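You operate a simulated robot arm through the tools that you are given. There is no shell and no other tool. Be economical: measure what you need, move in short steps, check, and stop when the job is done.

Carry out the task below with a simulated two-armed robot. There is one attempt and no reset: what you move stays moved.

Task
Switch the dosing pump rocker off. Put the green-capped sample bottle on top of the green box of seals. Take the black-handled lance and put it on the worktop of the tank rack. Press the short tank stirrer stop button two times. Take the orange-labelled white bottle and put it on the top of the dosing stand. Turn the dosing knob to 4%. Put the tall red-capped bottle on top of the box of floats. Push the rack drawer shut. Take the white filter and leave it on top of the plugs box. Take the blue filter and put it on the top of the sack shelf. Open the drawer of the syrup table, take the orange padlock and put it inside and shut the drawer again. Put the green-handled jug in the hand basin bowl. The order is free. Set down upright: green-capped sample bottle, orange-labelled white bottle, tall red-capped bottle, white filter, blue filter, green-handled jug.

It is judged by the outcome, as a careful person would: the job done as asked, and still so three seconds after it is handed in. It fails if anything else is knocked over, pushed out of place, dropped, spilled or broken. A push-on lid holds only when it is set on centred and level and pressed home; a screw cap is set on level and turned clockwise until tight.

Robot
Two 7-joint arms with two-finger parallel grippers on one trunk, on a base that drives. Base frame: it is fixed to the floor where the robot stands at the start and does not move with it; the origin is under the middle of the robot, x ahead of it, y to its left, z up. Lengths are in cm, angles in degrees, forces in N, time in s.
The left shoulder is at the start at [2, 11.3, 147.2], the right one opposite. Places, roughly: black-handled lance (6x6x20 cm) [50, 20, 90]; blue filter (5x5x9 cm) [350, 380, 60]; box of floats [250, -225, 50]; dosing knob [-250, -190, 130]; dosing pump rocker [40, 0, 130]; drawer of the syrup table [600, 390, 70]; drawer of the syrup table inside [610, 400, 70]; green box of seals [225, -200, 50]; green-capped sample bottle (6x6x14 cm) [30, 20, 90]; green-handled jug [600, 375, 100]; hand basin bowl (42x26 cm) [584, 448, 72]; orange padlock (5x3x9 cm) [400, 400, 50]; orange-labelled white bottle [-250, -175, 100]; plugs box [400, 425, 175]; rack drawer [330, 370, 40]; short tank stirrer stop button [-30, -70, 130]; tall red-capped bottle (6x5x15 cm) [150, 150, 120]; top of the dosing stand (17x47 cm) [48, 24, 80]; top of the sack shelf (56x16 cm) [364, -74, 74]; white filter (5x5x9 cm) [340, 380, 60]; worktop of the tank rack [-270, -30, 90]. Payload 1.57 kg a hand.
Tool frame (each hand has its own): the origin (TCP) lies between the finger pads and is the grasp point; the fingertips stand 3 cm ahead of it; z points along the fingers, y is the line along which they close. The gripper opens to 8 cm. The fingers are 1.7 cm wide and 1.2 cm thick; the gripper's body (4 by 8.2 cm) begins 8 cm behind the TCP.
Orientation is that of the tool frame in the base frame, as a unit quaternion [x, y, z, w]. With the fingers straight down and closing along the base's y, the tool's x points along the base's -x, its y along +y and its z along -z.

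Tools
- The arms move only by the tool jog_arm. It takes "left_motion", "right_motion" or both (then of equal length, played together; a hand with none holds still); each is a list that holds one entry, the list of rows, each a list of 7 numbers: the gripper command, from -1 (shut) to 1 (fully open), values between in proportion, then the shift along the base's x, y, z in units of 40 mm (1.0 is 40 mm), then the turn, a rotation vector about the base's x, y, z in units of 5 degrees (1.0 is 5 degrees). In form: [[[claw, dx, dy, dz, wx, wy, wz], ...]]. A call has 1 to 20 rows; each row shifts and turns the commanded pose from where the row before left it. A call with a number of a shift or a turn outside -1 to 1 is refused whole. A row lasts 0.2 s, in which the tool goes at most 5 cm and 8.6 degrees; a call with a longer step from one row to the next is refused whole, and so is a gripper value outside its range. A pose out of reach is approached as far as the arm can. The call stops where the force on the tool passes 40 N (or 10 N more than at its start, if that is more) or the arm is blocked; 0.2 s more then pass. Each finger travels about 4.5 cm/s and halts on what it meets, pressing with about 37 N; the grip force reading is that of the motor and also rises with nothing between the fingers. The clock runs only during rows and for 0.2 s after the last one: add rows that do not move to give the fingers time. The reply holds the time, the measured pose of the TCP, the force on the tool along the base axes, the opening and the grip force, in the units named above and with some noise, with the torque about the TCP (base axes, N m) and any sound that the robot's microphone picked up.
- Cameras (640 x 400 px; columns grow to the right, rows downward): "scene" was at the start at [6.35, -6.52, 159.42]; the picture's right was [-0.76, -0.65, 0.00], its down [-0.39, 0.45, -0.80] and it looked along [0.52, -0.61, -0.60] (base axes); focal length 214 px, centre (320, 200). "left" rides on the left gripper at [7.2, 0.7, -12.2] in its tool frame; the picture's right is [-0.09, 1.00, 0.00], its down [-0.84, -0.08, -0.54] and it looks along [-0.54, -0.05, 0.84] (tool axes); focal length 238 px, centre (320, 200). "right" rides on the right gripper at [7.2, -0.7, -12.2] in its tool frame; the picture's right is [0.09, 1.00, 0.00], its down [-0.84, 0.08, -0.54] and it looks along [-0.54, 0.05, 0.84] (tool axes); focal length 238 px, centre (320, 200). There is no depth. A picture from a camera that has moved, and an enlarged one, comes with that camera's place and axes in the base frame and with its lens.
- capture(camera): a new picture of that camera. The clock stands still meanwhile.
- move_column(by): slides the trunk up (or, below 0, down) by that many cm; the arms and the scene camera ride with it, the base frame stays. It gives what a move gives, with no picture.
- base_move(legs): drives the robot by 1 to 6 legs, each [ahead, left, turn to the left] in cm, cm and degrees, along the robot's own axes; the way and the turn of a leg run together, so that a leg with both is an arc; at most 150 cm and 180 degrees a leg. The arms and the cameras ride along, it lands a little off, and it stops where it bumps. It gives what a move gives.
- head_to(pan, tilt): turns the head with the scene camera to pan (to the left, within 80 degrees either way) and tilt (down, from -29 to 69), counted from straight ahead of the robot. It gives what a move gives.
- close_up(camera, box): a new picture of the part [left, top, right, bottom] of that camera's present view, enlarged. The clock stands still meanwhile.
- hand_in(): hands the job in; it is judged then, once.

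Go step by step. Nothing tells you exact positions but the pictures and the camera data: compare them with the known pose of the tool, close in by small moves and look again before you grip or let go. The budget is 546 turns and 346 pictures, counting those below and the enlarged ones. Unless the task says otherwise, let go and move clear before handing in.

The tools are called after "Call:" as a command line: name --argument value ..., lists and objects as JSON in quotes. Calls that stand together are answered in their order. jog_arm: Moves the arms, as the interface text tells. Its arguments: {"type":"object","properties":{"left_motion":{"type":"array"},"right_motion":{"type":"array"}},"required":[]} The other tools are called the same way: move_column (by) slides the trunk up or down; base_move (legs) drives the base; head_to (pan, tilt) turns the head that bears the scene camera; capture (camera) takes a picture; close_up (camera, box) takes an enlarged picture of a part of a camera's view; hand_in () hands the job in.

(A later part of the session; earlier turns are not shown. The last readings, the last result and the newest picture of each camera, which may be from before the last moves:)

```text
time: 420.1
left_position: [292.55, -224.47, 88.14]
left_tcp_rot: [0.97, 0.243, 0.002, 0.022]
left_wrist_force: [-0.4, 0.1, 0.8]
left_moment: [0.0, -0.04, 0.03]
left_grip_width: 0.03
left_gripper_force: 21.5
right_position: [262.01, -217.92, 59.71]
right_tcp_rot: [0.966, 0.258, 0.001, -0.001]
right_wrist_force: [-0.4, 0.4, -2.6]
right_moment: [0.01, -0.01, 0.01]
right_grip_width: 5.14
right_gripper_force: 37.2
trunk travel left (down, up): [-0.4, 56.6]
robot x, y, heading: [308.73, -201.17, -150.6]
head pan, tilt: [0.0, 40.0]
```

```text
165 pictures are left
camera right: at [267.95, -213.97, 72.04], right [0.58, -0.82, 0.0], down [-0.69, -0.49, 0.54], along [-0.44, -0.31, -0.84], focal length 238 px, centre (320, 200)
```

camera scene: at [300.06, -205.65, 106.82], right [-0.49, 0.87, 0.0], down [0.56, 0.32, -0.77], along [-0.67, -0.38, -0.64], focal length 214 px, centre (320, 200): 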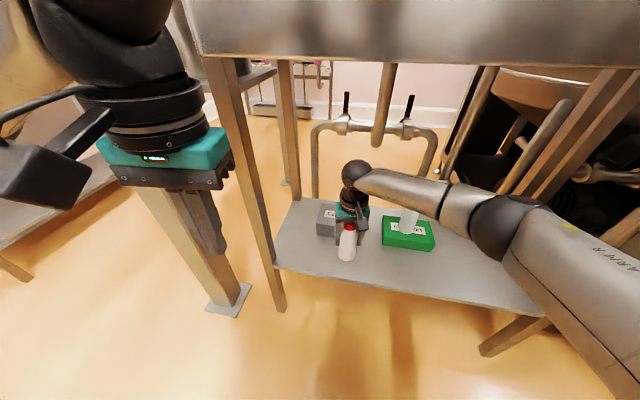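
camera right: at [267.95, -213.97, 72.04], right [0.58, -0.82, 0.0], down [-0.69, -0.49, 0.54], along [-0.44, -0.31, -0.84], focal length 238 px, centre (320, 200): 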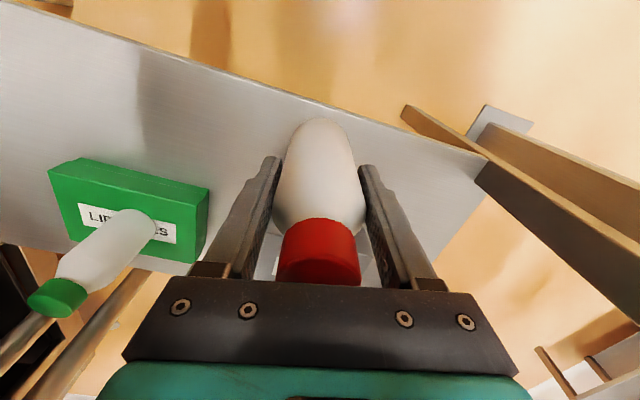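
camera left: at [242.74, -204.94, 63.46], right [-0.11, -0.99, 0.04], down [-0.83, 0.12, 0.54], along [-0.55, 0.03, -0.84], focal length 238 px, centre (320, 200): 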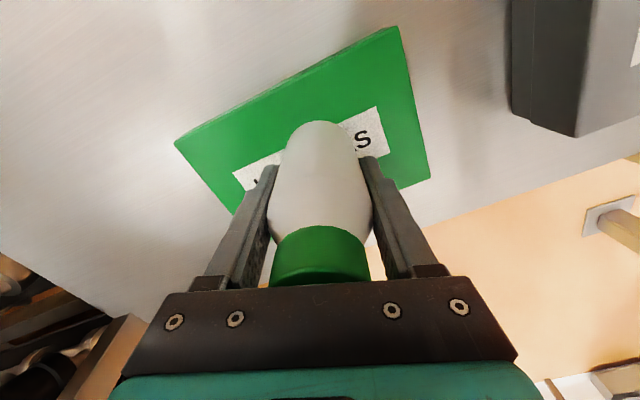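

I continue: base ahead 13, then extend the arm.

Call:
base_move --legs '[[13, 0, 0]]'

Call:
jog_arm --right_motion '[[[-1, -0.4, -0.23, 0, 0, 0, 0], [-1, -0.4, -0.23, 0, 0, 0, 0], [-1, -0.4, -0.23, 0, 0, 0, 0], [-1, -0.3, -0.2, 0, 0, 0, 0], [-1, 0, 0, 0, 0, 0, 0]]]'

Call:
capture --camera "right"

Call:
capture --camera "scene"

```text
time: 421.4
left_position: [281.22, -230.7, 88.11]
left_tcp_rot: [0.971, 0.239, 0.002, 0.022]
left_wrist_force: [0.1, -0.9, -0.2]
left_moment: [0.01, 0.0, 0.02]
left_grip_width: 0.0
left_gripper_force: 21.0
right_position: [250.63, -224.1, 59.82]
right_tcp_rot: [0.967, 0.255, 0.002, -0.002]
right_wrist_force: [0.3, 0.5, -1.4]
right_moment: [-0.01, -0.02, 0.0]
right_grip_width: 5.1
right_gripper_force: 36.7
trunk travel left (down, up): [-0.4, 56.6]
robot x, y, heading: [297.83, -207.5, -150.7]
head pan, tilt: [0.0, 40.0]
```

```text
time: 422.6
left_position: [281.2, -230.67, 88.12]
left_tcp_rot: [0.971, 0.239, 0.002, 0.021]
left_wrist_force: [0.2, -0.4, -0.5]
left_moment: [-0.03, 0.0, 0.0]
left_grip_width: 0.0
left_gripper_force: 21.3
right_position: [245.19, -227.28, 59.77]
right_tcp_rot: [0.966, 0.257, 0.001, 0.0]
right_wrist_force: [-0.7, -0.1, -2.8]
right_moment: [0.01, 0.02, -0.01]
right_grip_width: 5.13
right_gripper_force: 37.0
right hand out of reach, approached as far as the arm can: row 4
trunk travel left (down, up): [-0.4, 56.6]
robot x, y, heading: [297.56, -207.11, -151.0]
head pan, tilt: [0.0, 40.0]
```

```text
164 pictures are left
camera right: at [251.17, -223.22, 72.17], right [0.57, -0.82, 0.0], down [-0.69, -0.48, 0.54], along [-0.44, -0.31, -0.84], focal length 238 px, centre (320, 200)
```

right: 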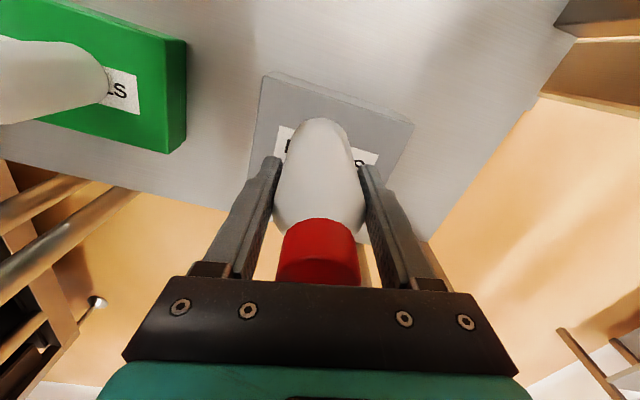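

```text
163 pictures are left
camera scene: at [288.78, -211.92, 106.82], right [-0.49, 0.87, 0.0], down [0.56, 0.31, -0.77], along [-0.67, -0.37, -0.64], focal length 214 px, centre (320, 200)
```

scene: 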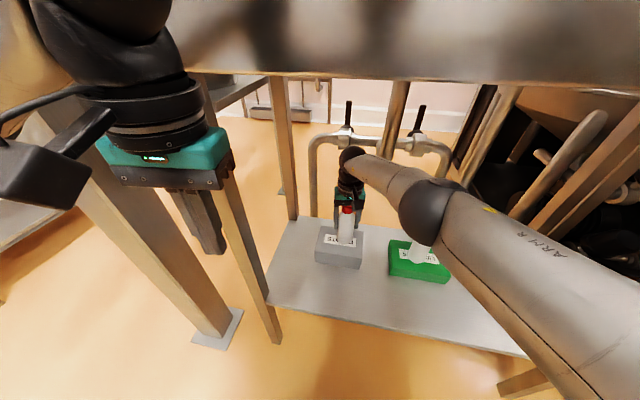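

The label centre is at about [243.5,-229.8]; I correct with the base (ahead 3, left 1) and lower.

Call:
base_move --legs '[[3, 1.2, 0]]'

Call:
jog_arm --right_motion '[[[-1, 0, 0, -0.3, 0, 0, 0], [-1, 0, 0, -0.3, 0, 0, 0], [-1, 0, 0, -0.2, 0, 0, 0], [-1, 0, 0, -0.1, 0, 0, 0], [-1, 0, 0, 0, 0, 0, 0]]]'

Call:
capture --camera "right"

Call:
close_up --camera "scene" --box '[260, 140, 420, 300]'

```text
time: 423.4
left_position: [279.18, -233.21, 88.25]
left_tcp_rot: [0.97, 0.241, 0.002, 0.021]
left_wrist_force: [0.2, 0.4, -0.2]
left_moment: [0.03, -0.02, -0.02]
left_grip_width: 0.02
left_gripper_force: 21.3
right_position: [243.24, -229.73, 59.82]
right_tcp_rot: [0.967, 0.256, 0.001, -0.002]
right_wrist_force: [0.0, 1.0, -2.6]
right_moment: [0.02, -0.02, 0.03]
right_grip_width: 5.11
right_gripper_force: 37.6
trunk travel left (down, up): [-0.4, 56.6]
robot x, y, heading: [295.47, -209.96, -150.4]
head pan, tilt: [0.0, 40.0]
```

```text
time: 424.6
left_position: [279.23, -233.07, 88.28]
left_tcp_rot: [0.97, 0.241, 0.002, 0.021]
left_wrist_force: [-0.1, -0.2, -0.2]
left_moment: [0.0, -0.03, -0.01]
left_grip_width: 0.0
left_gripper_force: 21.8
right_position: [244.02, -229.14, 56.2]
right_tcp_rot: [0.966, 0.257, 0.001, -0.001]
right_wrist_force: [0.1, 1.2, -0.6]
right_moment: [0.02, 0.01, -0.02]
right_grip_width: 5.1
right_gripper_force: 36.9
right hand out of reach, approached as far as the arm can: row 2
trunk travel left (down, up): [-0.4, 56.6]
robot x, y, heading: [295.43, -209.92, -150.7]
head pan, tilt: [0.0, 40.0]
```

```text
162 pictures are left
camera right: at [249.94, -225.12, 68.54], right [0.57, -0.82, 0.0], down [-0.69, -0.48, 0.54], along [-0.44, -0.31, -0.84], focal length 238 px, centre (320, 200)
```

right: 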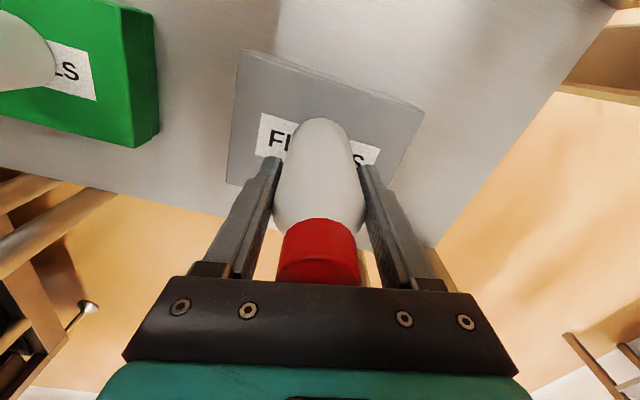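

```text
2.50 times, centred on (340, 220) of scene
camera zoom: at [286.85, -214.37, 106.82], right [-0.49, 0.87, 0.0], down [0.56, 0.31, -0.77], along [-0.67, -0.37, -0.64], focal length 536 px, centre (270, 150)
```

zoom: 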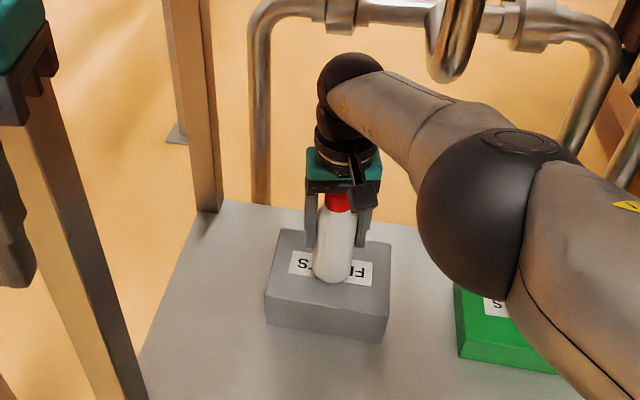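

Centred over the floats box. I lower slowly to contact.

Call:
jog_arm --right_motion '[[[-1, 0, 0, -0.12, 0, 0, 0], [-1, 0, 0, -0.12, 0, 0, 0], [-1, 0, 0, -0.1, 0, 0, 0], [-1, 0, 0, -0.1, 0, 0, 0], [-1, 0, 0, -0.08, 0, 0, 0], [-1, 0, 0, -0.08, 0, 0, 0], [-1, 0, 0, 0, 0, 0, 0]]]'

Call:
close_up --camera "scene" --box '[260, 140, 420, 300]'

```text
time: 426.2
left_position: [279.35, -233.11, 88.27]
left_tcp_rot: [0.97, 0.24, 0.001, 0.021]
left_wrist_force: [0.5, 0.1, -0.1]
left_moment: [0.0, 0.0, -0.01]
left_grip_width: 0.0
left_gripper_force: 21.3
right_position: [244.09, -228.84, 54.85]
right_tcp_rot: [0.967, 0.256, -0.004, 0.0]
right_wrist_force: [-2.9, -1.4, 32.0]
right_moment: [-0.14, 0.31, 0.01]
right_grip_width: 5.1
right_gripper_force: 37.0
right hand out of reach, approached as far as the arm can: row 1, 4
trunk travel left (down, up): [-0.4, 56.6]
robot x, y, heading: [295.23, -210.02, -151.0]
head pan, tilt: [0.0, 40.0]
```

```text
2.50 times, centred on (340, 220) of scene
camera zoom: at [287.03, -214.3, 106.85], right [-0.49, 0.87, 0.0], down [0.56, 0.31, -0.77], along [-0.67, -0.37, -0.64], focal length 536 px, centre (270, 150)
```

zoom: 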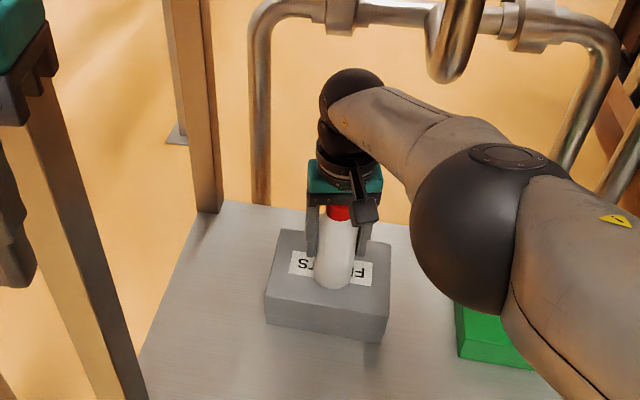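

Contact. I release pressure slightly, open, and raise straight up.

Call:
jog_arm --right_motion '[[[-1, 0, 0, 0.06, 0, 0, 0], [-0.2, 0, 0, 0, 0, 0, 0], [0.3, 0, 0, 0, 0, 0, 0], [0.7, 0, 0, 0, 0, 0, 0], [1, 0, 0, 0, 0, 0, 0], [1, 0, 0, 0, 0, 0, 0], [1, 0, 0, 0.4, 0, 0, 0], [1, 0, 0, 0.5, 0, 0, 0], [1, 0, 0, 0.5, 0, 0, 0], [1, 0, 0, 0.5, 0, 0, 0], [1, 0, 0, 0.5, 0, 0, 0], [1, 0, 0, 0.5, 0, 0, 0]]]'

Call:
close_up --camera "scene" --box '[260, 140, 420, 300]'

```text
time: 428.8
left_position: [279.37, -233.18, 88.21]
left_tcp_rot: [0.97, 0.241, 0.002, 0.021]
left_wrist_force: [0.6, 0.3, -0.5]
left_moment: [0.0, 0.02, -0.01]
left_grip_width: 0.01
left_gripper_force: 21.4
right_position: [244.29, -229.06, 66.16]
right_tcp_rot: [0.967, 0.256, 0.001, -0.001]
right_wrist_force: [0.3, 0.6, 0.8]
right_moment: [0.01, -0.04, -0.02]
right_grip_width: 8.01
right_gripper_force: 0.1
trunk travel left (down, up): [-0.4, 56.6]
robot x, y, heading: [295.52, -209.92, -150.8]
head pan, tilt: [0.0, 40.0]
```

```text
2.50 times, centred on (340, 220) of scene
camera zoom: at [286.86, -214.36, 106.82], right [-0.49, 0.87, 0.0], down [0.56, 0.31, -0.77], along [-0.67, -0.37, -0.64], focal length 536 px, centre (270, 150)
```

zoom: 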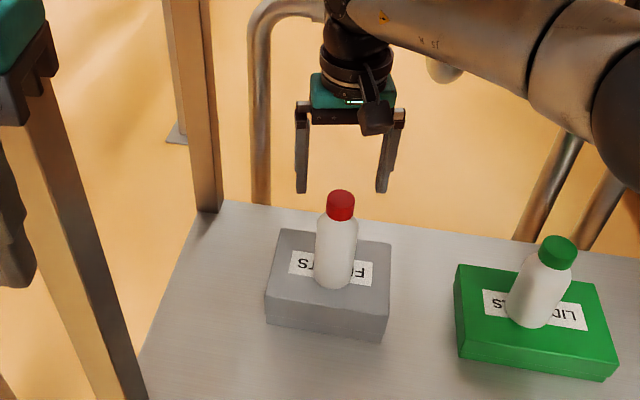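

Both bottles are in place and upright. I back out, raise the trunk and tuck the hands for the long drive north.

Call:
base_move --legs '[[-35, 0, 0], [-60, 38, 0]]'

Call:
move_column --by 45

Call:
jog_arm --right_motion '[[[1, 0.4, 0.25, 0.4, 0, 0, 0], [1, 0.4, 0.25, 0.4, 0, 0, 0], [1, 0.4, 0.25, 0.4, 0, 0, 0], [1, 0.4, 0.25, 0.4, 0, 0, 0], [1, 0.4, 0.25, 0.4, 0, 0, 0], [1, 0.4, 0.25, 0.4, 0, 0, 0], [1, 0.4, 0.25, 0.4, 0, 0, 0], [1, 0.4, 0.25, 0.4, 0, 0, 0], [1, 0.4, 0.25, 0.4, 0, 0, 0], [1, 0.4, 0.25, 0.4, 0, 0, 0], [1, 0, 0, 0, 0, 0, 0]]]'

Call:
base_move --legs '[[0, 0, -120]]'

```text
time: 434.6
left_position: [380.29, -219.09, 88.15]
left_tcp_rot: [0.973, 0.23, 0.001, 0.021]
left_wrist_force: [-0.5, 0.3, -0.5]
left_moment: [0.0, -0.03, -0.03]
left_grip_width: 0.0
left_gripper_force: 21.2
right_position: [345.42, -214.32, 66.33]
right_tcp_rot: [0.969, 0.246, 0.002, -0.001]
right_wrist_force: [0.0, 0.2, -0.8]
right_moment: [0.0, 0.0, 0.04]
right_grip_width: 8.01
right_gripper_force: 0.0
trunk travel left (down, up): [-0.4, 56.6]
robot x, y, heading: [396.95, -196.47, -151.8]
head pan, tilt: [0.0, 40.0]
```

```text
refused: 45 is not a number from -40 to 40
```

```text
time: 437.0
left_position: [380.23, -219.19, 88.27]
left_tcp_rot: [0.973, 0.23, 0.002, 0.021]
left_wrist_force: [-0.7, -0.2, 0.0]
left_moment: [0.0, -0.03, -0.01]
left_grip_width: 0.0
left_gripper_force: 21.1
right_position: [361.3, -204.4, 82.24]
right_tcp_rot: [0.969, 0.247, 0.002, -0.001]
right_wrist_force: [0.7, 0.3, -0.7]
right_moment: [-0.02, 0.01, -0.03]
right_grip_width: 8.01
right_gripper_force: 0.1
trunk travel left (down, up): [-0.4, 56.6]
robot x, y, heading: [397.0, -196.11, -151.9]
head pan, tilt: [0.0, 40.0]
```

```text
time: 442.4
left_position: [386.14, -170.1, 88.3]
left_tcp_rot: [-0.678, 0.734, 0.018, -0.012]
left_wrist_force: [0.4, 0.0, -0.2]
left_moment: [0.02, -0.01, 0.0]
left_grip_width: 0.0
left_gripper_force: 21.4
right_position: [408.34, -161.54, 82.25]
right_tcp_rot: [-0.69, 0.724, -0.002, -0.001]
right_wrist_force: [-0.5, 0.0, -0.1]
right_moment: [-0.01, 0.01, -0.01]
right_grip_width: 7.95
right_gripper_force: 0.1
trunk travel left (down, up): [-0.4, 56.6]
robot x, y, heading: [396.73, -196.08, 86.8]
head pan, tilt: [0.0, 40.0]
```

Call:
move_column --by 40

Call:
base_move --legs '[[0, -28, 3], [150, 0, 0], [150, 0, 0]]'

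Call:
head_to --pan 15 --tilt 15

Call:
capture --camera "scene"

Call:
head_to --pan -35 --tilt 15

Call:
capture --camera "scene"

```text
time: 446.3
left_position: [385.92, -170.09, 128.21]
left_tcp_rot: [-0.678, 0.735, 0.018, -0.012]
left_wrist_force: [-0.2, -0.1, -1.0]
left_moment: [-0.03, 0.02, 0.01]
left_grip_width: 0.01
left_gripper_force: 21.6
right_position: [408.53, -161.48, 122.2]
right_tcp_rot: [-0.69, 0.724, -0.001, -0.001]
right_wrist_force: [0.8, -1.3, -0.7]
right_moment: [-0.02, 0.0, -0.01]
right_grip_width: 8.02
right_gripper_force: 0.1
trunk travel left (down, up): [-40.4, 16.6]
robot x, y, heading: [397.12, -196.18, 86.8]
head pan, tilt: [0.0, 40.0]
```

```text
time: 462.5
left_position: [403.74, 132.84, 128.25]
left_tcp_rot: [0.721, -0.692, -0.017, 0.013]
left_wrist_force: [-0.3, 0.9, -0.4]
left_moment: [-0.02, -0.03, -0.02]
left_grip_width: 0.0
left_gripper_force: 20.8
right_position: [425.05, 144.11, 122.24]
right_tcp_rot: [0.734, -0.679, 0.001, 0.0]
right_wrist_force: [-0.1, -0.5, 0.0]
right_moment: [0.0, -0.01, 0.0]
right_grip_width: 7.99
right_gripper_force: 0.0
trunk travel left (down, up): [-40.4, 16.6]
robot x, y, heading: [417.75, 108.12, 93.9]
head pan, tilt: [0.0, 40.0]
```

```text
time: 463.4
left_position: [403.84, 132.81, 128.24]
left_tcp_rot: [0.722, -0.692, -0.017, 0.013]
left_wrist_force: [-0.1, 0.3, 0.8]
left_moment: [0.03, 0.03, 0.02]
left_grip_width: 0.0
left_gripper_force: 21.0
right_position: [425.0, 144.16, 122.22]
right_tcp_rot: [0.734, -0.679, 0.002, 0.001]
right_wrist_force: [0.3, -0.2, -0.2]
right_moment: [0.02, -0.02, 0.0]
right_grip_width: 8.02
right_gripper_force: 0.1
trunk travel left (down, up): [-40.4, 16.6]
robot x, y, heading: [417.78, 107.96, 94.0]
head pan, tilt: [15.0, 15.0]
```

```text
158 pictures are left
camera scene: at [414.44, 118.18, 150.77], right [0.95, 0.32, 0.0], down [0.08, -0.25, -0.97], along [-0.31, 0.91, -0.26], focal length 214 px, centre (320, 200)
```

scene: 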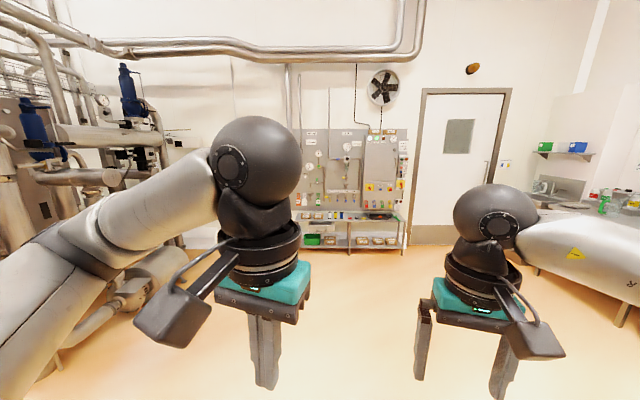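

```text
time: 464.6
left_position: [403.72, 132.96, 128.21]
left_tcp_rot: [0.721, -0.692, -0.018, 0.012]
left_wrist_force: [-0.4, 0.5, -0.1]
left_moment: [-0.01, -0.01, 0.03]
left_grip_width: 0.01
left_gripper_force: 21.4
right_position: [425.05, 144.14, 122.14]
right_tcp_rot: [0.733, -0.68, 0.001, 0.0]
right_wrist_force: [0.2, 0.0, 0.0]
right_moment: [0.0, -0.01, 0.0]
right_grip_width: 7.99
right_gripper_force: 0.0
trunk travel left (down, up): [-40.4, 16.6]
robot x, y, heading: [417.92, 108.04, 93.9]
head pan, tilt: [-35.0, 15.0]
```

```text
157 pictures are left
camera scene: at [422.28, 117.33, 150.78], right [0.86, -0.52, 0.0], down [-0.13, -0.22, -0.97], along [0.5, 0.83, -0.26], focal length 214 px, centre (320, 200)
```

scene: 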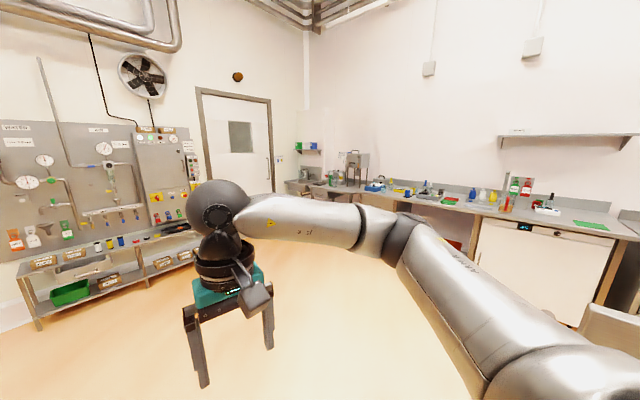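

I see the wall panel with the filter rack. I zoom in on it.

Call:
close_up --camera "scene" --box '[0, 110, 220, 330]'

Call:
head_to --pan 15 --tilt 15

Call:
close_up --camera "scene" --box '[290, 110, 420, 260]'

```text
1.82 times, centred on (110, 220) of scene
camera zoom: at [422.28, 117.33, 150.78], right [0.86, -0.52, 0.0], down [-0.13, -0.22, -0.97], along [0.5, 0.83, -0.26], focal length 390 px, centre (702, 164)
```

zoom: 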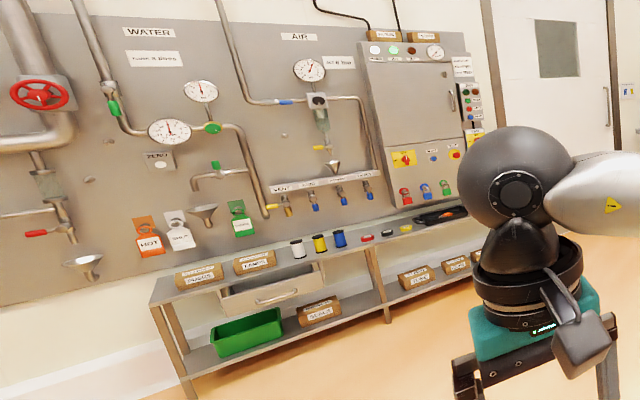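

```text
time: 465.8
left_position: [403.76, 132.75, 128.06]
left_tcp_rot: [0.722, -0.691, -0.016, 0.012]
left_wrist_force: [-0.1, 0.4, 0.8]
left_moment: [0.02, -0.01, -0.01]
left_grip_width: 0.01
left_gripper_force: 21.5
right_position: [425.05, 144.27, 122.18]
right_tcp_rot: [0.734, -0.679, 0.002, 0.0]
right_wrist_force: [0.2, -0.2, 0.3]
right_moment: [0.03, 0.0, 0.0]
right_grip_width: 8.01
right_gripper_force: 0.0
trunk travel left (down, up): [-40.4, 16.6]
robot x, y, heading: [417.84, 108.18, 93.9]
head pan, tilt: [15.0, 15.0]
```

```text
2.67 times, centred on (355, 185) of scene
camera zoom: at [414.45, 118.17, 150.78], right [0.95, 0.32, 0.0], down [0.08, -0.24, -0.97], along [-0.31, 0.91, -0.26], focal length 572 px, centre (227, 240)
```

zoom: 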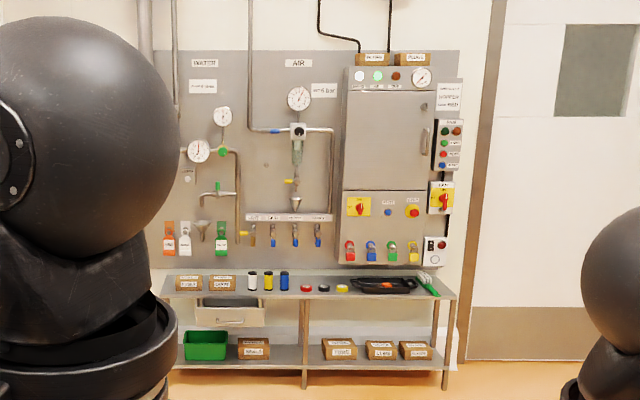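

The bench holds white, yellow and blue filters, an open drawer beneath; boxes are on the cabinet. I drive closer.

Call:
base_move --legs '[[150, 10, -4], [50, 35, 0]]'

Call:
head_to --pan 0 --tilt 25

Call:
capture --camera "scene"

Call:
close_up --camera "scene" --box '[220, 150, 480, 320]'

```text
refused: leg 1 is longer than a leg can be; nothing moved
```

```text
time: 466.6
left_position: [403.89, 132.79, 128.25]
left_tcp_rot: [0.722, -0.692, -0.018, 0.013]
left_wrist_force: [0.1, 0.9, -0.8]
left_moment: [0.0, 0.0, 0.03]
left_grip_width: 0.0
left_gripper_force: 21.6
right_position: [424.97, 144.2, 122.27]
right_tcp_rot: [0.733, -0.68, 0.002, 0.001]
right_wrist_force: [-0.3, 0.2, 0.1]
right_moment: [0.0, 0.03, 0.01]
right_grip_width: 7.98
right_gripper_force: 0.1
trunk travel left (down, up): [-40.4, 16.6]
robot x, y, heading: [417.77, 108.4, 93.7]
head pan, tilt: [0.0, 25.0]
```

```text
154 pictures are left
camera scene: at [416.83, 118.52, 149.16], right [1.0, 0.07, 0.0], down [0.03, -0.42, -0.91], along [-0.06, 0.9, -0.42], focal length 214 px, centre (320, 200)
```

scene: 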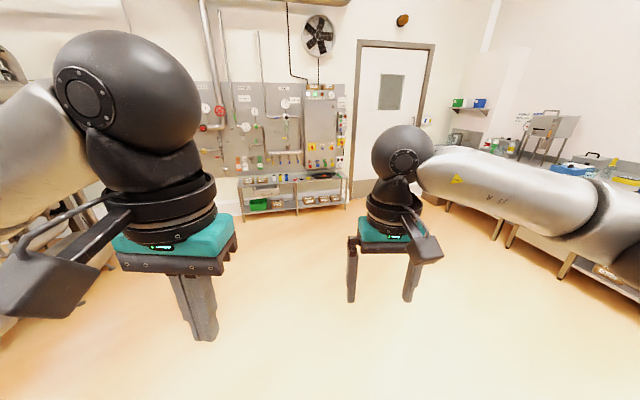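

```text
2.35 times, centred on (350, 235) of scene
camera zoom: at [416.83, 118.52, 149.16], right [1.0, 0.07, 0.0], down [0.03, -0.42, -0.91], along [-0.06, 0.9, -0.42], focal length 505 px, centre (249, 118)
```

zoom: 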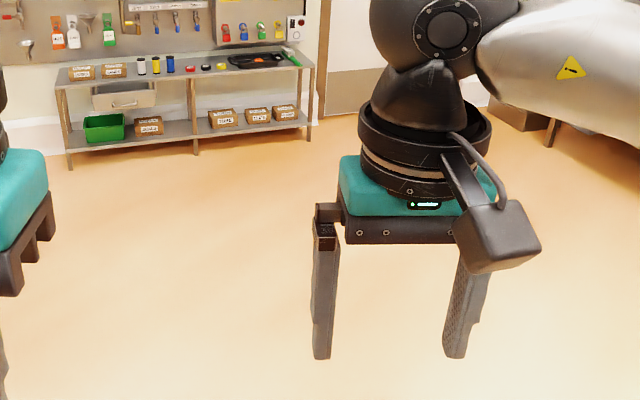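

The orange padlock lies in the black tray on the bench's right side. I drive closer.

Call:
base_move --legs '[[140, 0, -4], [55, 38, 0]]'

Call:
head_to --pan 0 --tilt 30

Call:
capture --camera "scene"

```text
time: 476.7
left_position: [362.9, 324.72, 128.35]
left_tcp_rot: [-0.698, 0.716, 0.017, -0.012]
left_wrist_force: [0.2, 0.5, 0.6]
left_moment: [-0.02, 0.0, 0.01]
left_grip_width: 0.0
left_gripper_force: 21.4
right_position: [384.91, 334.66, 122.21]
right_tcp_rot: [0.71, -0.704, 0.003, 0.001]
right_wrist_force: [-0.8, -0.6, -0.4]
right_moment: [0.02, -0.03, 0.01]
right_grip_width: 8.0
right_gripper_force: 0.0
trunk travel left (down, up): [-40.4, 16.6]
robot x, y, heading: [375.45, 299.22, 90.0]
head pan, tilt: [0.0, 25.0]
```

```text
time: 477.3
left_position: [362.96, 324.7, 128.1]
left_tcp_rot: [-0.699, 0.715, 0.018, -0.012]
left_wrist_force: [0.1, -1.1, 0.3]
left_moment: [0.03, 0.02, -0.01]
left_grip_width: 0.0
left_gripper_force: 20.9
right_position: [384.98, 334.53, 122.18]
right_tcp_rot: [0.71, -0.704, 0.002, 0.002]
right_wrist_force: [-0.1, -0.3, 0.4]
right_moment: [0.01, -0.01, -0.01]
right_grip_width: 7.98
right_gripper_force: 0.1
trunk travel left (down, up): [-40.4, 16.6]
robot x, y, heading: [375.3, 299.4, 89.9]
head pan, tilt: [0.0, 30.0]
```

```text
152 pictures are left
camera scene: at [375.06, 309.36, 148.36], right [1.0, 0.0, 0.0], down [0.0, -0.5, -0.87], along [0.0, 0.87, -0.5], focal length 214 px, centre (320, 200)
```

scene: 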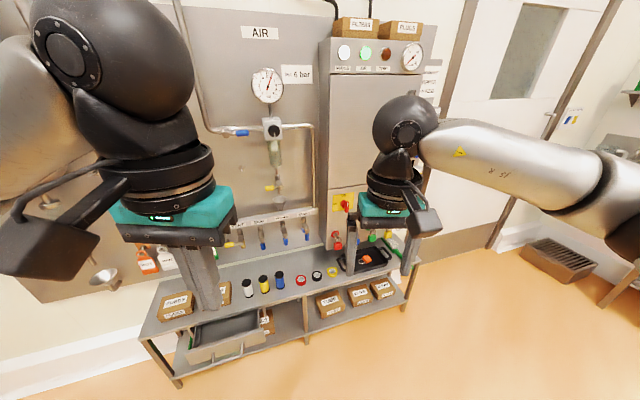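

Boxes on the cabinet read FILTERS and PLUGS. First the drawer: I move left to stand in front of it.

Call:
base_move --legs '[[8, 32, 0]]'

Call:
jog_arm --left_motion '[[[-1, -0.5, 0, 0.3, 0, 0, 0], [-1, -0.5, 0, 0.3, 0, 0, 0], [-1, -0.5, 0, 0.3, 0, 0, 0], [-1, -0.5, 0, 0, 0, 0, 0]]]'

Call:
head_to --pan 0 --tilt 45

Call:
capture --camera "scene"

```text
time: 479.5
left_position: [331.13, 332.46, 128.29]
left_tcp_rot: [-0.701, 0.713, 0.017, -0.013]
left_wrist_force: [-0.6, -0.4, 0.4]
left_moment: [-0.02, -0.02, -0.01]
left_grip_width: 0.0
left_gripper_force: 21.3
right_position: [353.01, 342.48, 122.36]
right_tcp_rot: [0.713, -0.701, 0.002, 0.001]
right_wrist_force: [0.5, -0.4, 0.5]
right_moment: [-0.03, -0.02, -0.06]
right_grip_width: 7.99
right_gripper_force: 0.1
trunk travel left (down, up): [-40.4, 16.6]
robot x, y, heading: [343.95, 306.8, 90.6]
head pan, tilt: [0.0, 30.0]
```

```text
time: 480.5
left_position: [322.97, 332.2, 131.63]
left_tcp_rot: [-0.701, 0.713, 0.018, -0.012]
left_wrist_force: [0.9, 0.0, 0.3]
left_moment: [-0.02, 0.02, 0.02]
left_grip_width: 0.0
left_gripper_force: 21.3
right_position: [353.0, 342.35, 122.3]
right_tcp_rot: [0.713, -0.701, 0.002, 0.001]
right_wrist_force: [0.1, 0.1, 0.3]
right_moment: [0.03, -0.01, 0.01]
right_grip_width: 8.0
right_gripper_force: 0.1
trunk travel left (down, up): [-40.4, 16.6]
robot x, y, heading: [343.91, 307.2, 90.6]
head pan, tilt: [0.0, 30.0]
```

```text
time: 481.3
left_position: [323.12, 332.23, 131.71]
left_tcp_rot: [-0.701, 0.713, 0.018, -0.012]
left_wrist_force: [0.4, -0.3, -0.6]
left_moment: [0.03, 0.02, 0.02]
left_grip_width: 0.0
left_gripper_force: 21.3
right_position: [353.08, 342.55, 122.22]
right_tcp_rot: [0.713, -0.701, 0.001, 0.001]
right_wrist_force: [0.4, -0.4, 0.6]
right_moment: [-0.02, 0.0, -0.02]
right_grip_width: 7.99
right_gripper_force: 0.0
trunk travel left (down, up): [-40.4, 16.6]
robot x, y, heading: [344.21, 307.03, 90.6]
head pan, tilt: [0.0, 45.0]
```

```text
151 pictures are left
camera scene: at [343.4, 316.27, 146.1], right [1.0, 0.01, 0.0], down [0.01, -0.71, -0.71], along [-0.01, 0.71, -0.71], focal length 214 px, centre (320, 200)
```

scene: 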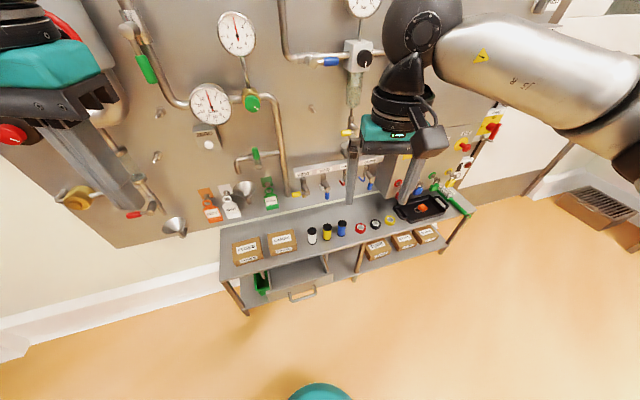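

The bench is skewed ~17°; the drawer front is near [332.7,358,41]. I turn to heading 107, step over and lower the left hand.

Call:
base_move --legs '[[0, 0, 17], [14, -15.5, 0]]'

Call:
move_column --by -40

Call:
jog_arm --left_motion '[[[-1, 0.2, 0, -0.8, 0, 0, 0], [-1, 0.2, 0, -0.8, 0, 0, 0], [-1, 0.2, 0, -0.8, 0, 0, 0], [-1, 0.2, 0, -0.8, 0, 0, 0], [-1, 0.2, 0, -0.8, 0, 0, 0], [-1, 0.2, 0, -0.8, 0, 0, 0], [-1, 0.2, 0, -0.8, 0, 0, 0], [-1, 0.2, 0, -0.8, 0, 0, 0], [-1, 0, 0, -0.8, 0, 0, 0], [-1, 0, 0, -0.8, 0, 0, 0]]]'

Call:
capture --camera "scene"

Call:
capture --camera "left"

```text
time: 483.9
left_position: [327.2, 343.15, 131.76]
left_tcp_rot: [0.8, -0.599, -0.016, 0.015]
left_wrist_force: [-0.3, 0.5, 0.2]
left_moment: [-0.01, 0.0, 0.03]
left_grip_width: 0.0
left_gripper_force: 21.0
right_position: [352.87, 361.83, 122.11]
right_tcp_rot: [0.81, -0.587, 0.002, 0.0]
right_wrist_force: [0.9, -0.1, -0.2]
right_moment: [0.03, 0.03, 0.02]
right_grip_width: 8.01
right_gripper_force: 0.0
trunk travel left (down, up): [-40.4, 16.6]
robot x, y, heading: [354.37, 325.29, 107.9]
head pan, tilt: [0.0, 45.0]
```

```text
time: 487.7
left_position: [327.08, 343.02, 91.69]
left_tcp_rot: [0.8, -0.599, -0.016, 0.015]
left_wrist_force: [0.2, -0.1, 0.8]
left_moment: [0.0, -0.05, -0.02]
left_grip_width: 0.01
left_gripper_force: 21.5
right_position: [352.73, 361.91, 82.19]
right_tcp_rot: [0.809, -0.587, 0.002, 0.0]
right_wrist_force: [0.1, -0.2, -0.3]
right_moment: [0.0, -0.01, 0.0]
right_grip_width: 8.0
right_gripper_force: 0.0
trunk travel left (down, up): [-0.4, 56.6]
robot x, y, heading: [354.31, 325.41, 107.9]
head pan, tilt: [0.0, 45.0]
```

```text
time: 489.9
left_position: [332.9, 344.11, 59.92]
left_tcp_rot: [0.8, -0.599, -0.015, 0.015]
left_wrist_force: [0.0, -0.5, -0.4]
left_moment: [-0.02, -0.01, -0.04]
left_grip_width: 0.03
left_gripper_force: 21.6
left hand out of reach, approached as far as the arm can: row 4, 5
right_position: [352.75, 361.74, 82.2]
right_tcp_rot: [0.81, -0.586, 0.002, 0.0]
right_wrist_force: [0.0, -0.3, -0.3]
right_moment: [0.0, 0.01, 0.04]
right_grip_width: 8.03
right_gripper_force: 0.1
trunk travel left (down, up): [-0.4, 56.6]
robot x, y, heading: [354.43, 325.07, 107.7]
head pan, tilt: [0.0, 45.0]
```

```text
150 pictures are left
camera scene: at [351.3, 333.96, 106.1], right [0.95, 0.3, 0.0], down [0.22, -0.67, -0.71], along [-0.22, 0.67, -0.71], focal length 214 px, centre (320, 200)
```

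scene: 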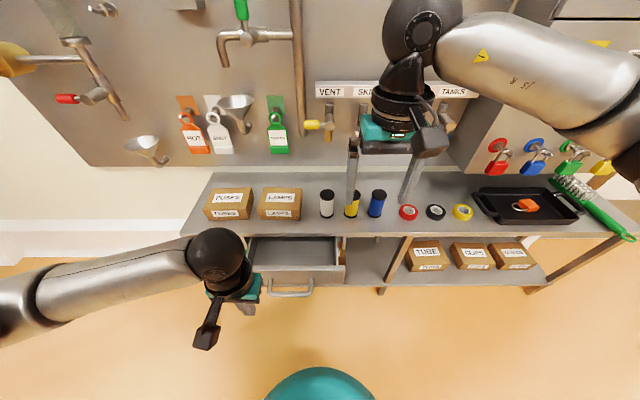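

```text
149 pictures are left
camera left: at [334.96, 336.91, 72.12], right [-0.98, -0.19, 0.04], down [-0.14, 0.83, 0.54], along [-0.14, 0.53, -0.84], focal length 238 px, centre (320, 200)
```

left: 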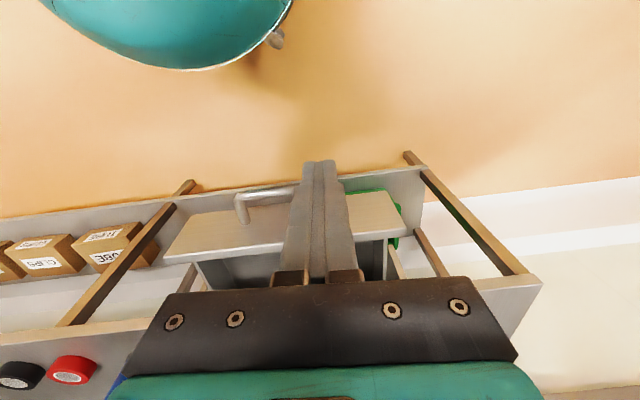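

The drawer front is at about [334,358..361]. I lower the left hand in front of it and shift a little right.

Call:
jog_arm --left_motion '[[[-1, 0.4, 0, -0.6, 0, 0, 0], [-1, 0.4, 0, -0.6, 0, 0, 0], [-1, 0.4, 0, -0.6, 0, 0, 0], [-1, 0, 0, -0.6, 0, 0, 0], [-1, 0, 0, -0.6, 0, 0, 0], [-1, 0, 0, -0.6, 0, 0, 0], [-1, 0, 0, -0.4, 0, 0, 0], [-1, 0, 0, 0, 0, 0, 0]]]'

Call:
capture --camera "left"

Call:
capture --camera "scene"

```text
time: 491.7
left_position: [338.24, 343.9, 43.75]
left_tcp_rot: [0.8, -0.599, -0.016, 0.015]
left_wrist_force: [-0.1, -0.6, -0.3]
left_moment: [-0.01, 0.03, -0.01]
left_grip_width: 0.0
left_gripper_force: 21.7
right_position: [352.85, 361.72, 82.23]
right_tcp_rot: [0.81, -0.586, 0.002, -0.001]
right_wrist_force: [0.3, 0.1, 0.3]
right_moment: [0.0, -0.01, 0.02]
right_grip_width: 8.0
right_gripper_force: 0.2
trunk travel left (down, up): [-0.4, 56.6]
robot x, y, heading: [354.56, 325.03, 107.8]
head pan, tilt: [0.0, 45.0]
```

```text
148 pictures are left
camera left: at [340.12, 336.64, 56.03], right [-0.98, -0.19, 0.04], down [-0.14, 0.83, 0.54], along [-0.14, 0.53, -0.84], focal length 238 px, centre (320, 200)
```

left: 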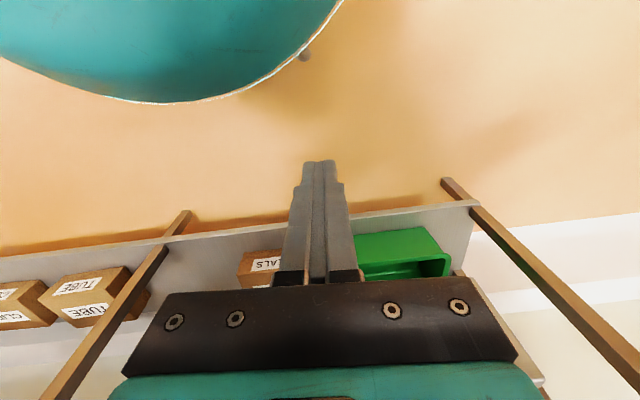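

```text
147 pictures are left
camera scene: at [351.3, 333.96, 106.1], right [0.95, 0.3, 0.0], down [0.22, -0.67, -0.71], along [-0.22, 0.67, -0.71], focal length 214 px, centre (320, 200)
```

scene: 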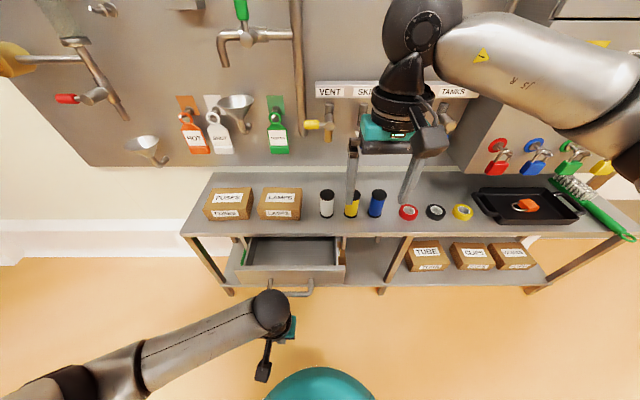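

I tilt the hand 30° forward so that only the fingertips meet the drawer front, then push along its direction.

Call:
jog_arm --left_motion '[[[-1, 0, 0, 0.05, 0.954, 0.3, 0], [-1, 0, 0, 0.05, 0.954, 0.3, 0], [-1, 0, 0, 0.05, 0.954, 0.3, 0], [-1, 0, 0, 0.05, 0.954, 0.3, 0], [-1, 0, 0, 0.05, 0.954, 0.3, 0], [-1, 0, 0, 0.05, 0.954, 0.3, 0], [-1, -0.09, 0.29, 0, 0, 0, 0], [-1, -0.09, 0.29, 0, 0, 0, 0], [-1, -0.09, 0.29, 0, 0, 0, 0], [-1, -0.09, 0.29, 0, 0, 0, 0], [-1, -0.09, 0.29, 0, 0, 0, 0], [-1, -0.09, 0.29, 0, 0, 0, 0], [-1, -0.09, 0.29, 0, 0, 0, 0], [-1, 0, 0, 0, 0, 0, 0]]]'

Call:
capture --camera "scene"

Call:
capture --camera "left"

```text
time: 494.7
left_position: [335.71, 352.13, 44.63]
left_tcp_rot: [0.775, -0.574, -0.226, -0.137]
left_wrist_force: [0.0, -0.7, -0.4]
left_moment: [-0.05, -0.01, -0.04]
left_grip_width: 0.0
left_gripper_force: 20.5
right_position: [352.82, 361.82, 82.26]
right_tcp_rot: [0.81, -0.586, 0.003, 0.0]
right_wrist_force: [0.3, -0.8, 1.0]
right_moment: [0.04, -0.01, -0.01]
right_grip_width: 8.0
right_gripper_force: 0.1
trunk travel left (down, up): [-0.4, 56.6]
robot x, y, heading: [354.53, 325.2, 107.7]
head pan, tilt: [0.0, 45.0]
```

```text
146 pictures are left
camera scene: at [351.29, 333.96, 106.1], right [0.95, 0.3, 0.0], down [0.22, -0.67, -0.71], along [-0.22, 0.67, -0.71], focal length 214 px, centre (320, 200)
```

scene: 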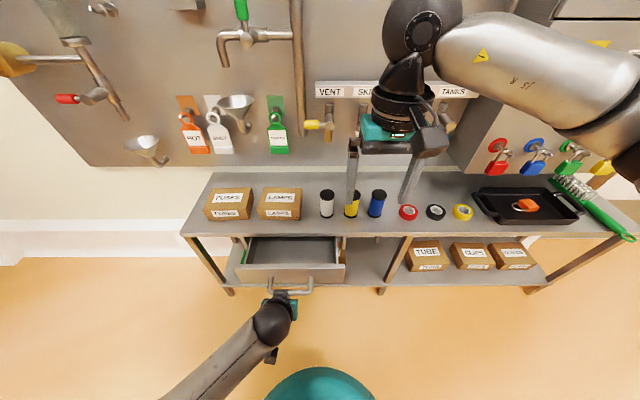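

```text
145 pictures are left
camera left: at [339.14, 340.09, 51.74], right [-0.97, -0.23, 0.09], down [-0.02, 0.46, 0.89], along [-0.24, 0.86, -0.45], focal length 238 px, centre (320, 200)
```

left: 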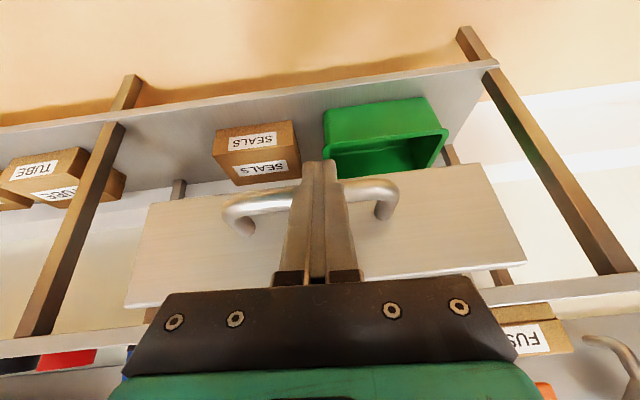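

Centred on the drawer. I push it in.

Call:
jog_arm --left_motion '[[[-1, -0.09, 0.29, 0.03, 0, 0, 0], [-1, -0.09, 0.29, 0.03, 0, 0, 0], [-1, -0.09, 0.29, 0.03, 0, 0, 0], [-1, -0.09, 0.29, 0, 0, 0, 0], [-1, -0.09, 0.29, 0, 0, 0, 0], [-1, -0.09, 0.29, 0, 0, 0, 0], [-1, -0.09, 0.29, 0, 0, 0, 0], [-1, -0.09, 0.29, 0, 0, 0, 0], [-1, -0.09, 0.29, 0, 0, 0, 0], [-1, -0.09, 0.29, 0, 0, 0, 0], [-1, -0.09, 0.29, 0, 0, 0, 0]]]'

Call:
capture --camera "scene"

Call:
capture --camera "left"

```text
time: 496.9
left_position: [332.54, 362.05, 44.3]
left_tcp_rot: [0.779, -0.577, -0.212, -0.124]
left_wrist_force: [0.5, -0.5, -0.4]
left_moment: [-0.02, 0.01, 0.0]
left_grip_width: 0.0
left_gripper_force: 21.2
right_position: [352.77, 361.73, 82.2]
right_tcp_rot: [0.81, -0.587, 0.002, 0.001]
right_wrist_force: [-0.2, 0.6, 0.8]
right_moment: [-0.01, 0.02, -0.01]
right_grip_width: 8.0
right_gripper_force: 0.1
trunk travel left (down, up): [-0.4, 56.6]
robot x, y, heading: [354.24, 325.13, 107.7]
head pan, tilt: [0.0, 45.0]
stopped in row 10 (left hand): the force on the tool passed its limit at 74 N (the readings are from after the stop); the commanded pose is now the measured one
```

```text
144 pictures are left
camera scene: at [351.3, 333.92, 106.09], right [0.95, 0.31, 0.0], down [0.22, -0.67, -0.71], along [-0.22, 0.67, -0.71], focal length 214 px, centre (320, 200)
```

scene: 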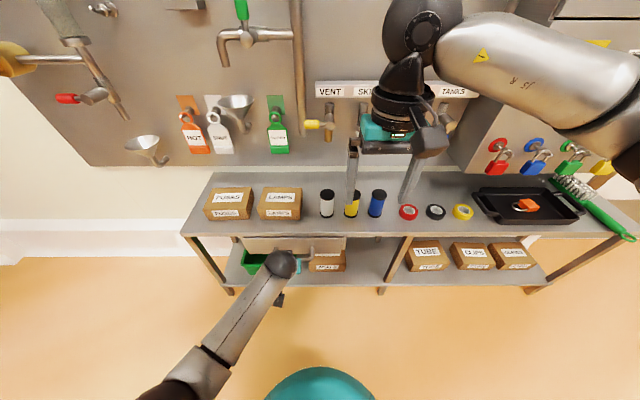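

```text
143 pictures are left
camera left: at [335.93, 350.4, 51.81], right [-0.97, -0.22, 0.09], down [-0.03, 0.49, 0.87], along [-0.24, 0.84, -0.49], focal length 238 px, centre (320, 200)
```

left: 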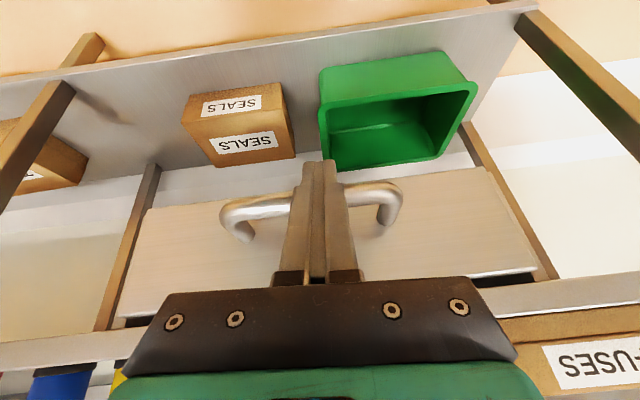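

The force jumped – probably the end stop. I back off and look.

Call:
jog_arm --left_motion '[[[-1, 0.1, -0.3, 0, 0, 0, 0], [-1, 0.1, -0.4, 0, 0, 0, 0], [-1, 0.1, -0.5, 0, 0, 0, 0], [-1, 0.1, -0.5, 0, 0, 0, 0]]]'

Call:
close_up --camera "scene" --box '[180, 180, 380, 320]'

Call:
capture --camera "left"

```text
time: 497.9
left_position: [334.1, 355.08, 44.41]
left_tcp_rot: [0.779, -0.577, -0.212, -0.124]
left_wrist_force: [-0.4, -0.8, 1.0]
left_moment: [-0.02, -0.01, 0.01]
left_grip_width: 0.0
left_gripper_force: 21.5
right_position: [352.71, 361.63, 82.19]
right_tcp_rot: [0.81, -0.586, 0.003, 0.0]
right_wrist_force: [0.2, -0.6, 0.0]
right_moment: [0.01, 0.02, -0.04]
right_grip_width: 7.99
right_gripper_force: 0.1
trunk travel left (down, up): [-0.4, 56.6]
robot x, y, heading: [354.13, 324.82, 107.9]
head pan, tilt: [0.0, 45.0]
```

```text
2.86 times, centred on (280, 250) of scene
camera zoom: at [351.31, 333.89, 106.1], right [0.95, 0.31, 0.0], down [0.22, -0.67, -0.71], along [-0.22, 0.67, -0.71], focal length 613 px, centre (434, 57)
```

zoom: 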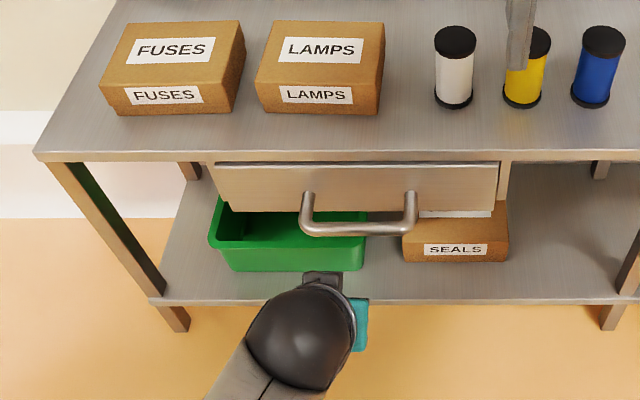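

```text
141 pictures are left
camera left: at [337.53, 343.41, 51.82], right [-0.97, -0.22, 0.09], down [-0.03, 0.49, 0.87], along [-0.24, 0.84, -0.49], focal length 238 px, centre (320, 200)
```

left: 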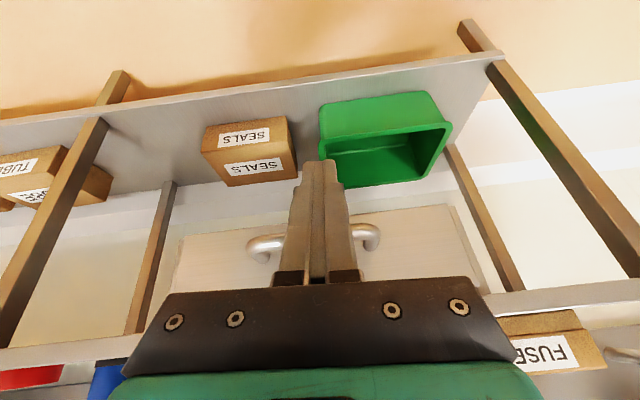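

Call:
jog_arm --left_motion '[[[-1, -0.13, 0.42, 0, 0, 0, 0], [-1, -0.13, 0.42, 0, 0, 0, 0], [-1, -0.1, 0.35, 0, 0, 0, 0], [-1, -0.06, 0.2, 0, 0, 0, 0], [-1, -0.03, 0.1, 0, 0, 0, 0], [-1, -0.03, 0.1, 0, 0, 0, 0], [-1, -0.03, 0.1, 0, 0, 0, 0], [-1, -0.03, 0.1, 0, 0, 0, 0], [-1, -0.03, 0.1, 0, 0, 0, 0], [-1, -0.03, 0.1, 0, 0, 0, 0]]]'

Call:
close_up --camera "scene" --box '[180, 180, 380, 320]'

```text
time: 500.1
left_position: [332.05, 362.23, 43.75]
left_tcp_rot: [0.782, -0.578, -0.202, -0.115]
left_wrist_force: [13.1, -35.1, -3.2]
left_moment: [-0.15, -0.18, -0.02]
left_grip_width: 0.01
left_gripper_force: 21.3
right_position: [352.82, 361.59, 82.29]
right_tcp_rot: [0.81, -0.586, 0.001, 0.0]
right_wrist_force: [0.5, -0.5, -0.2]
right_moment: [0.03, -0.02, 0.0]
right_grip_width: 7.99
right_gripper_force: 0.0
trunk travel left (down, up): [-0.4, 56.6]
robot x, y, heading: [354.42, 325.29, 107.8]
head pan, tilt: [0.0, 45.0]
```

```text
2.86 times, centred on (280, 250) of scene
camera zoom: at [351.36, 333.73, 106.1], right [0.95, 0.31, 0.0], down [0.22, -0.67, -0.71], along [-0.22, 0.67, -0.71], focal length 613 px, centre (434, 57)
```

zoom: 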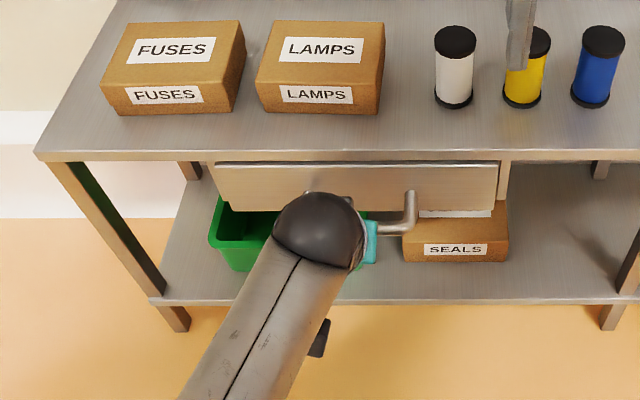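

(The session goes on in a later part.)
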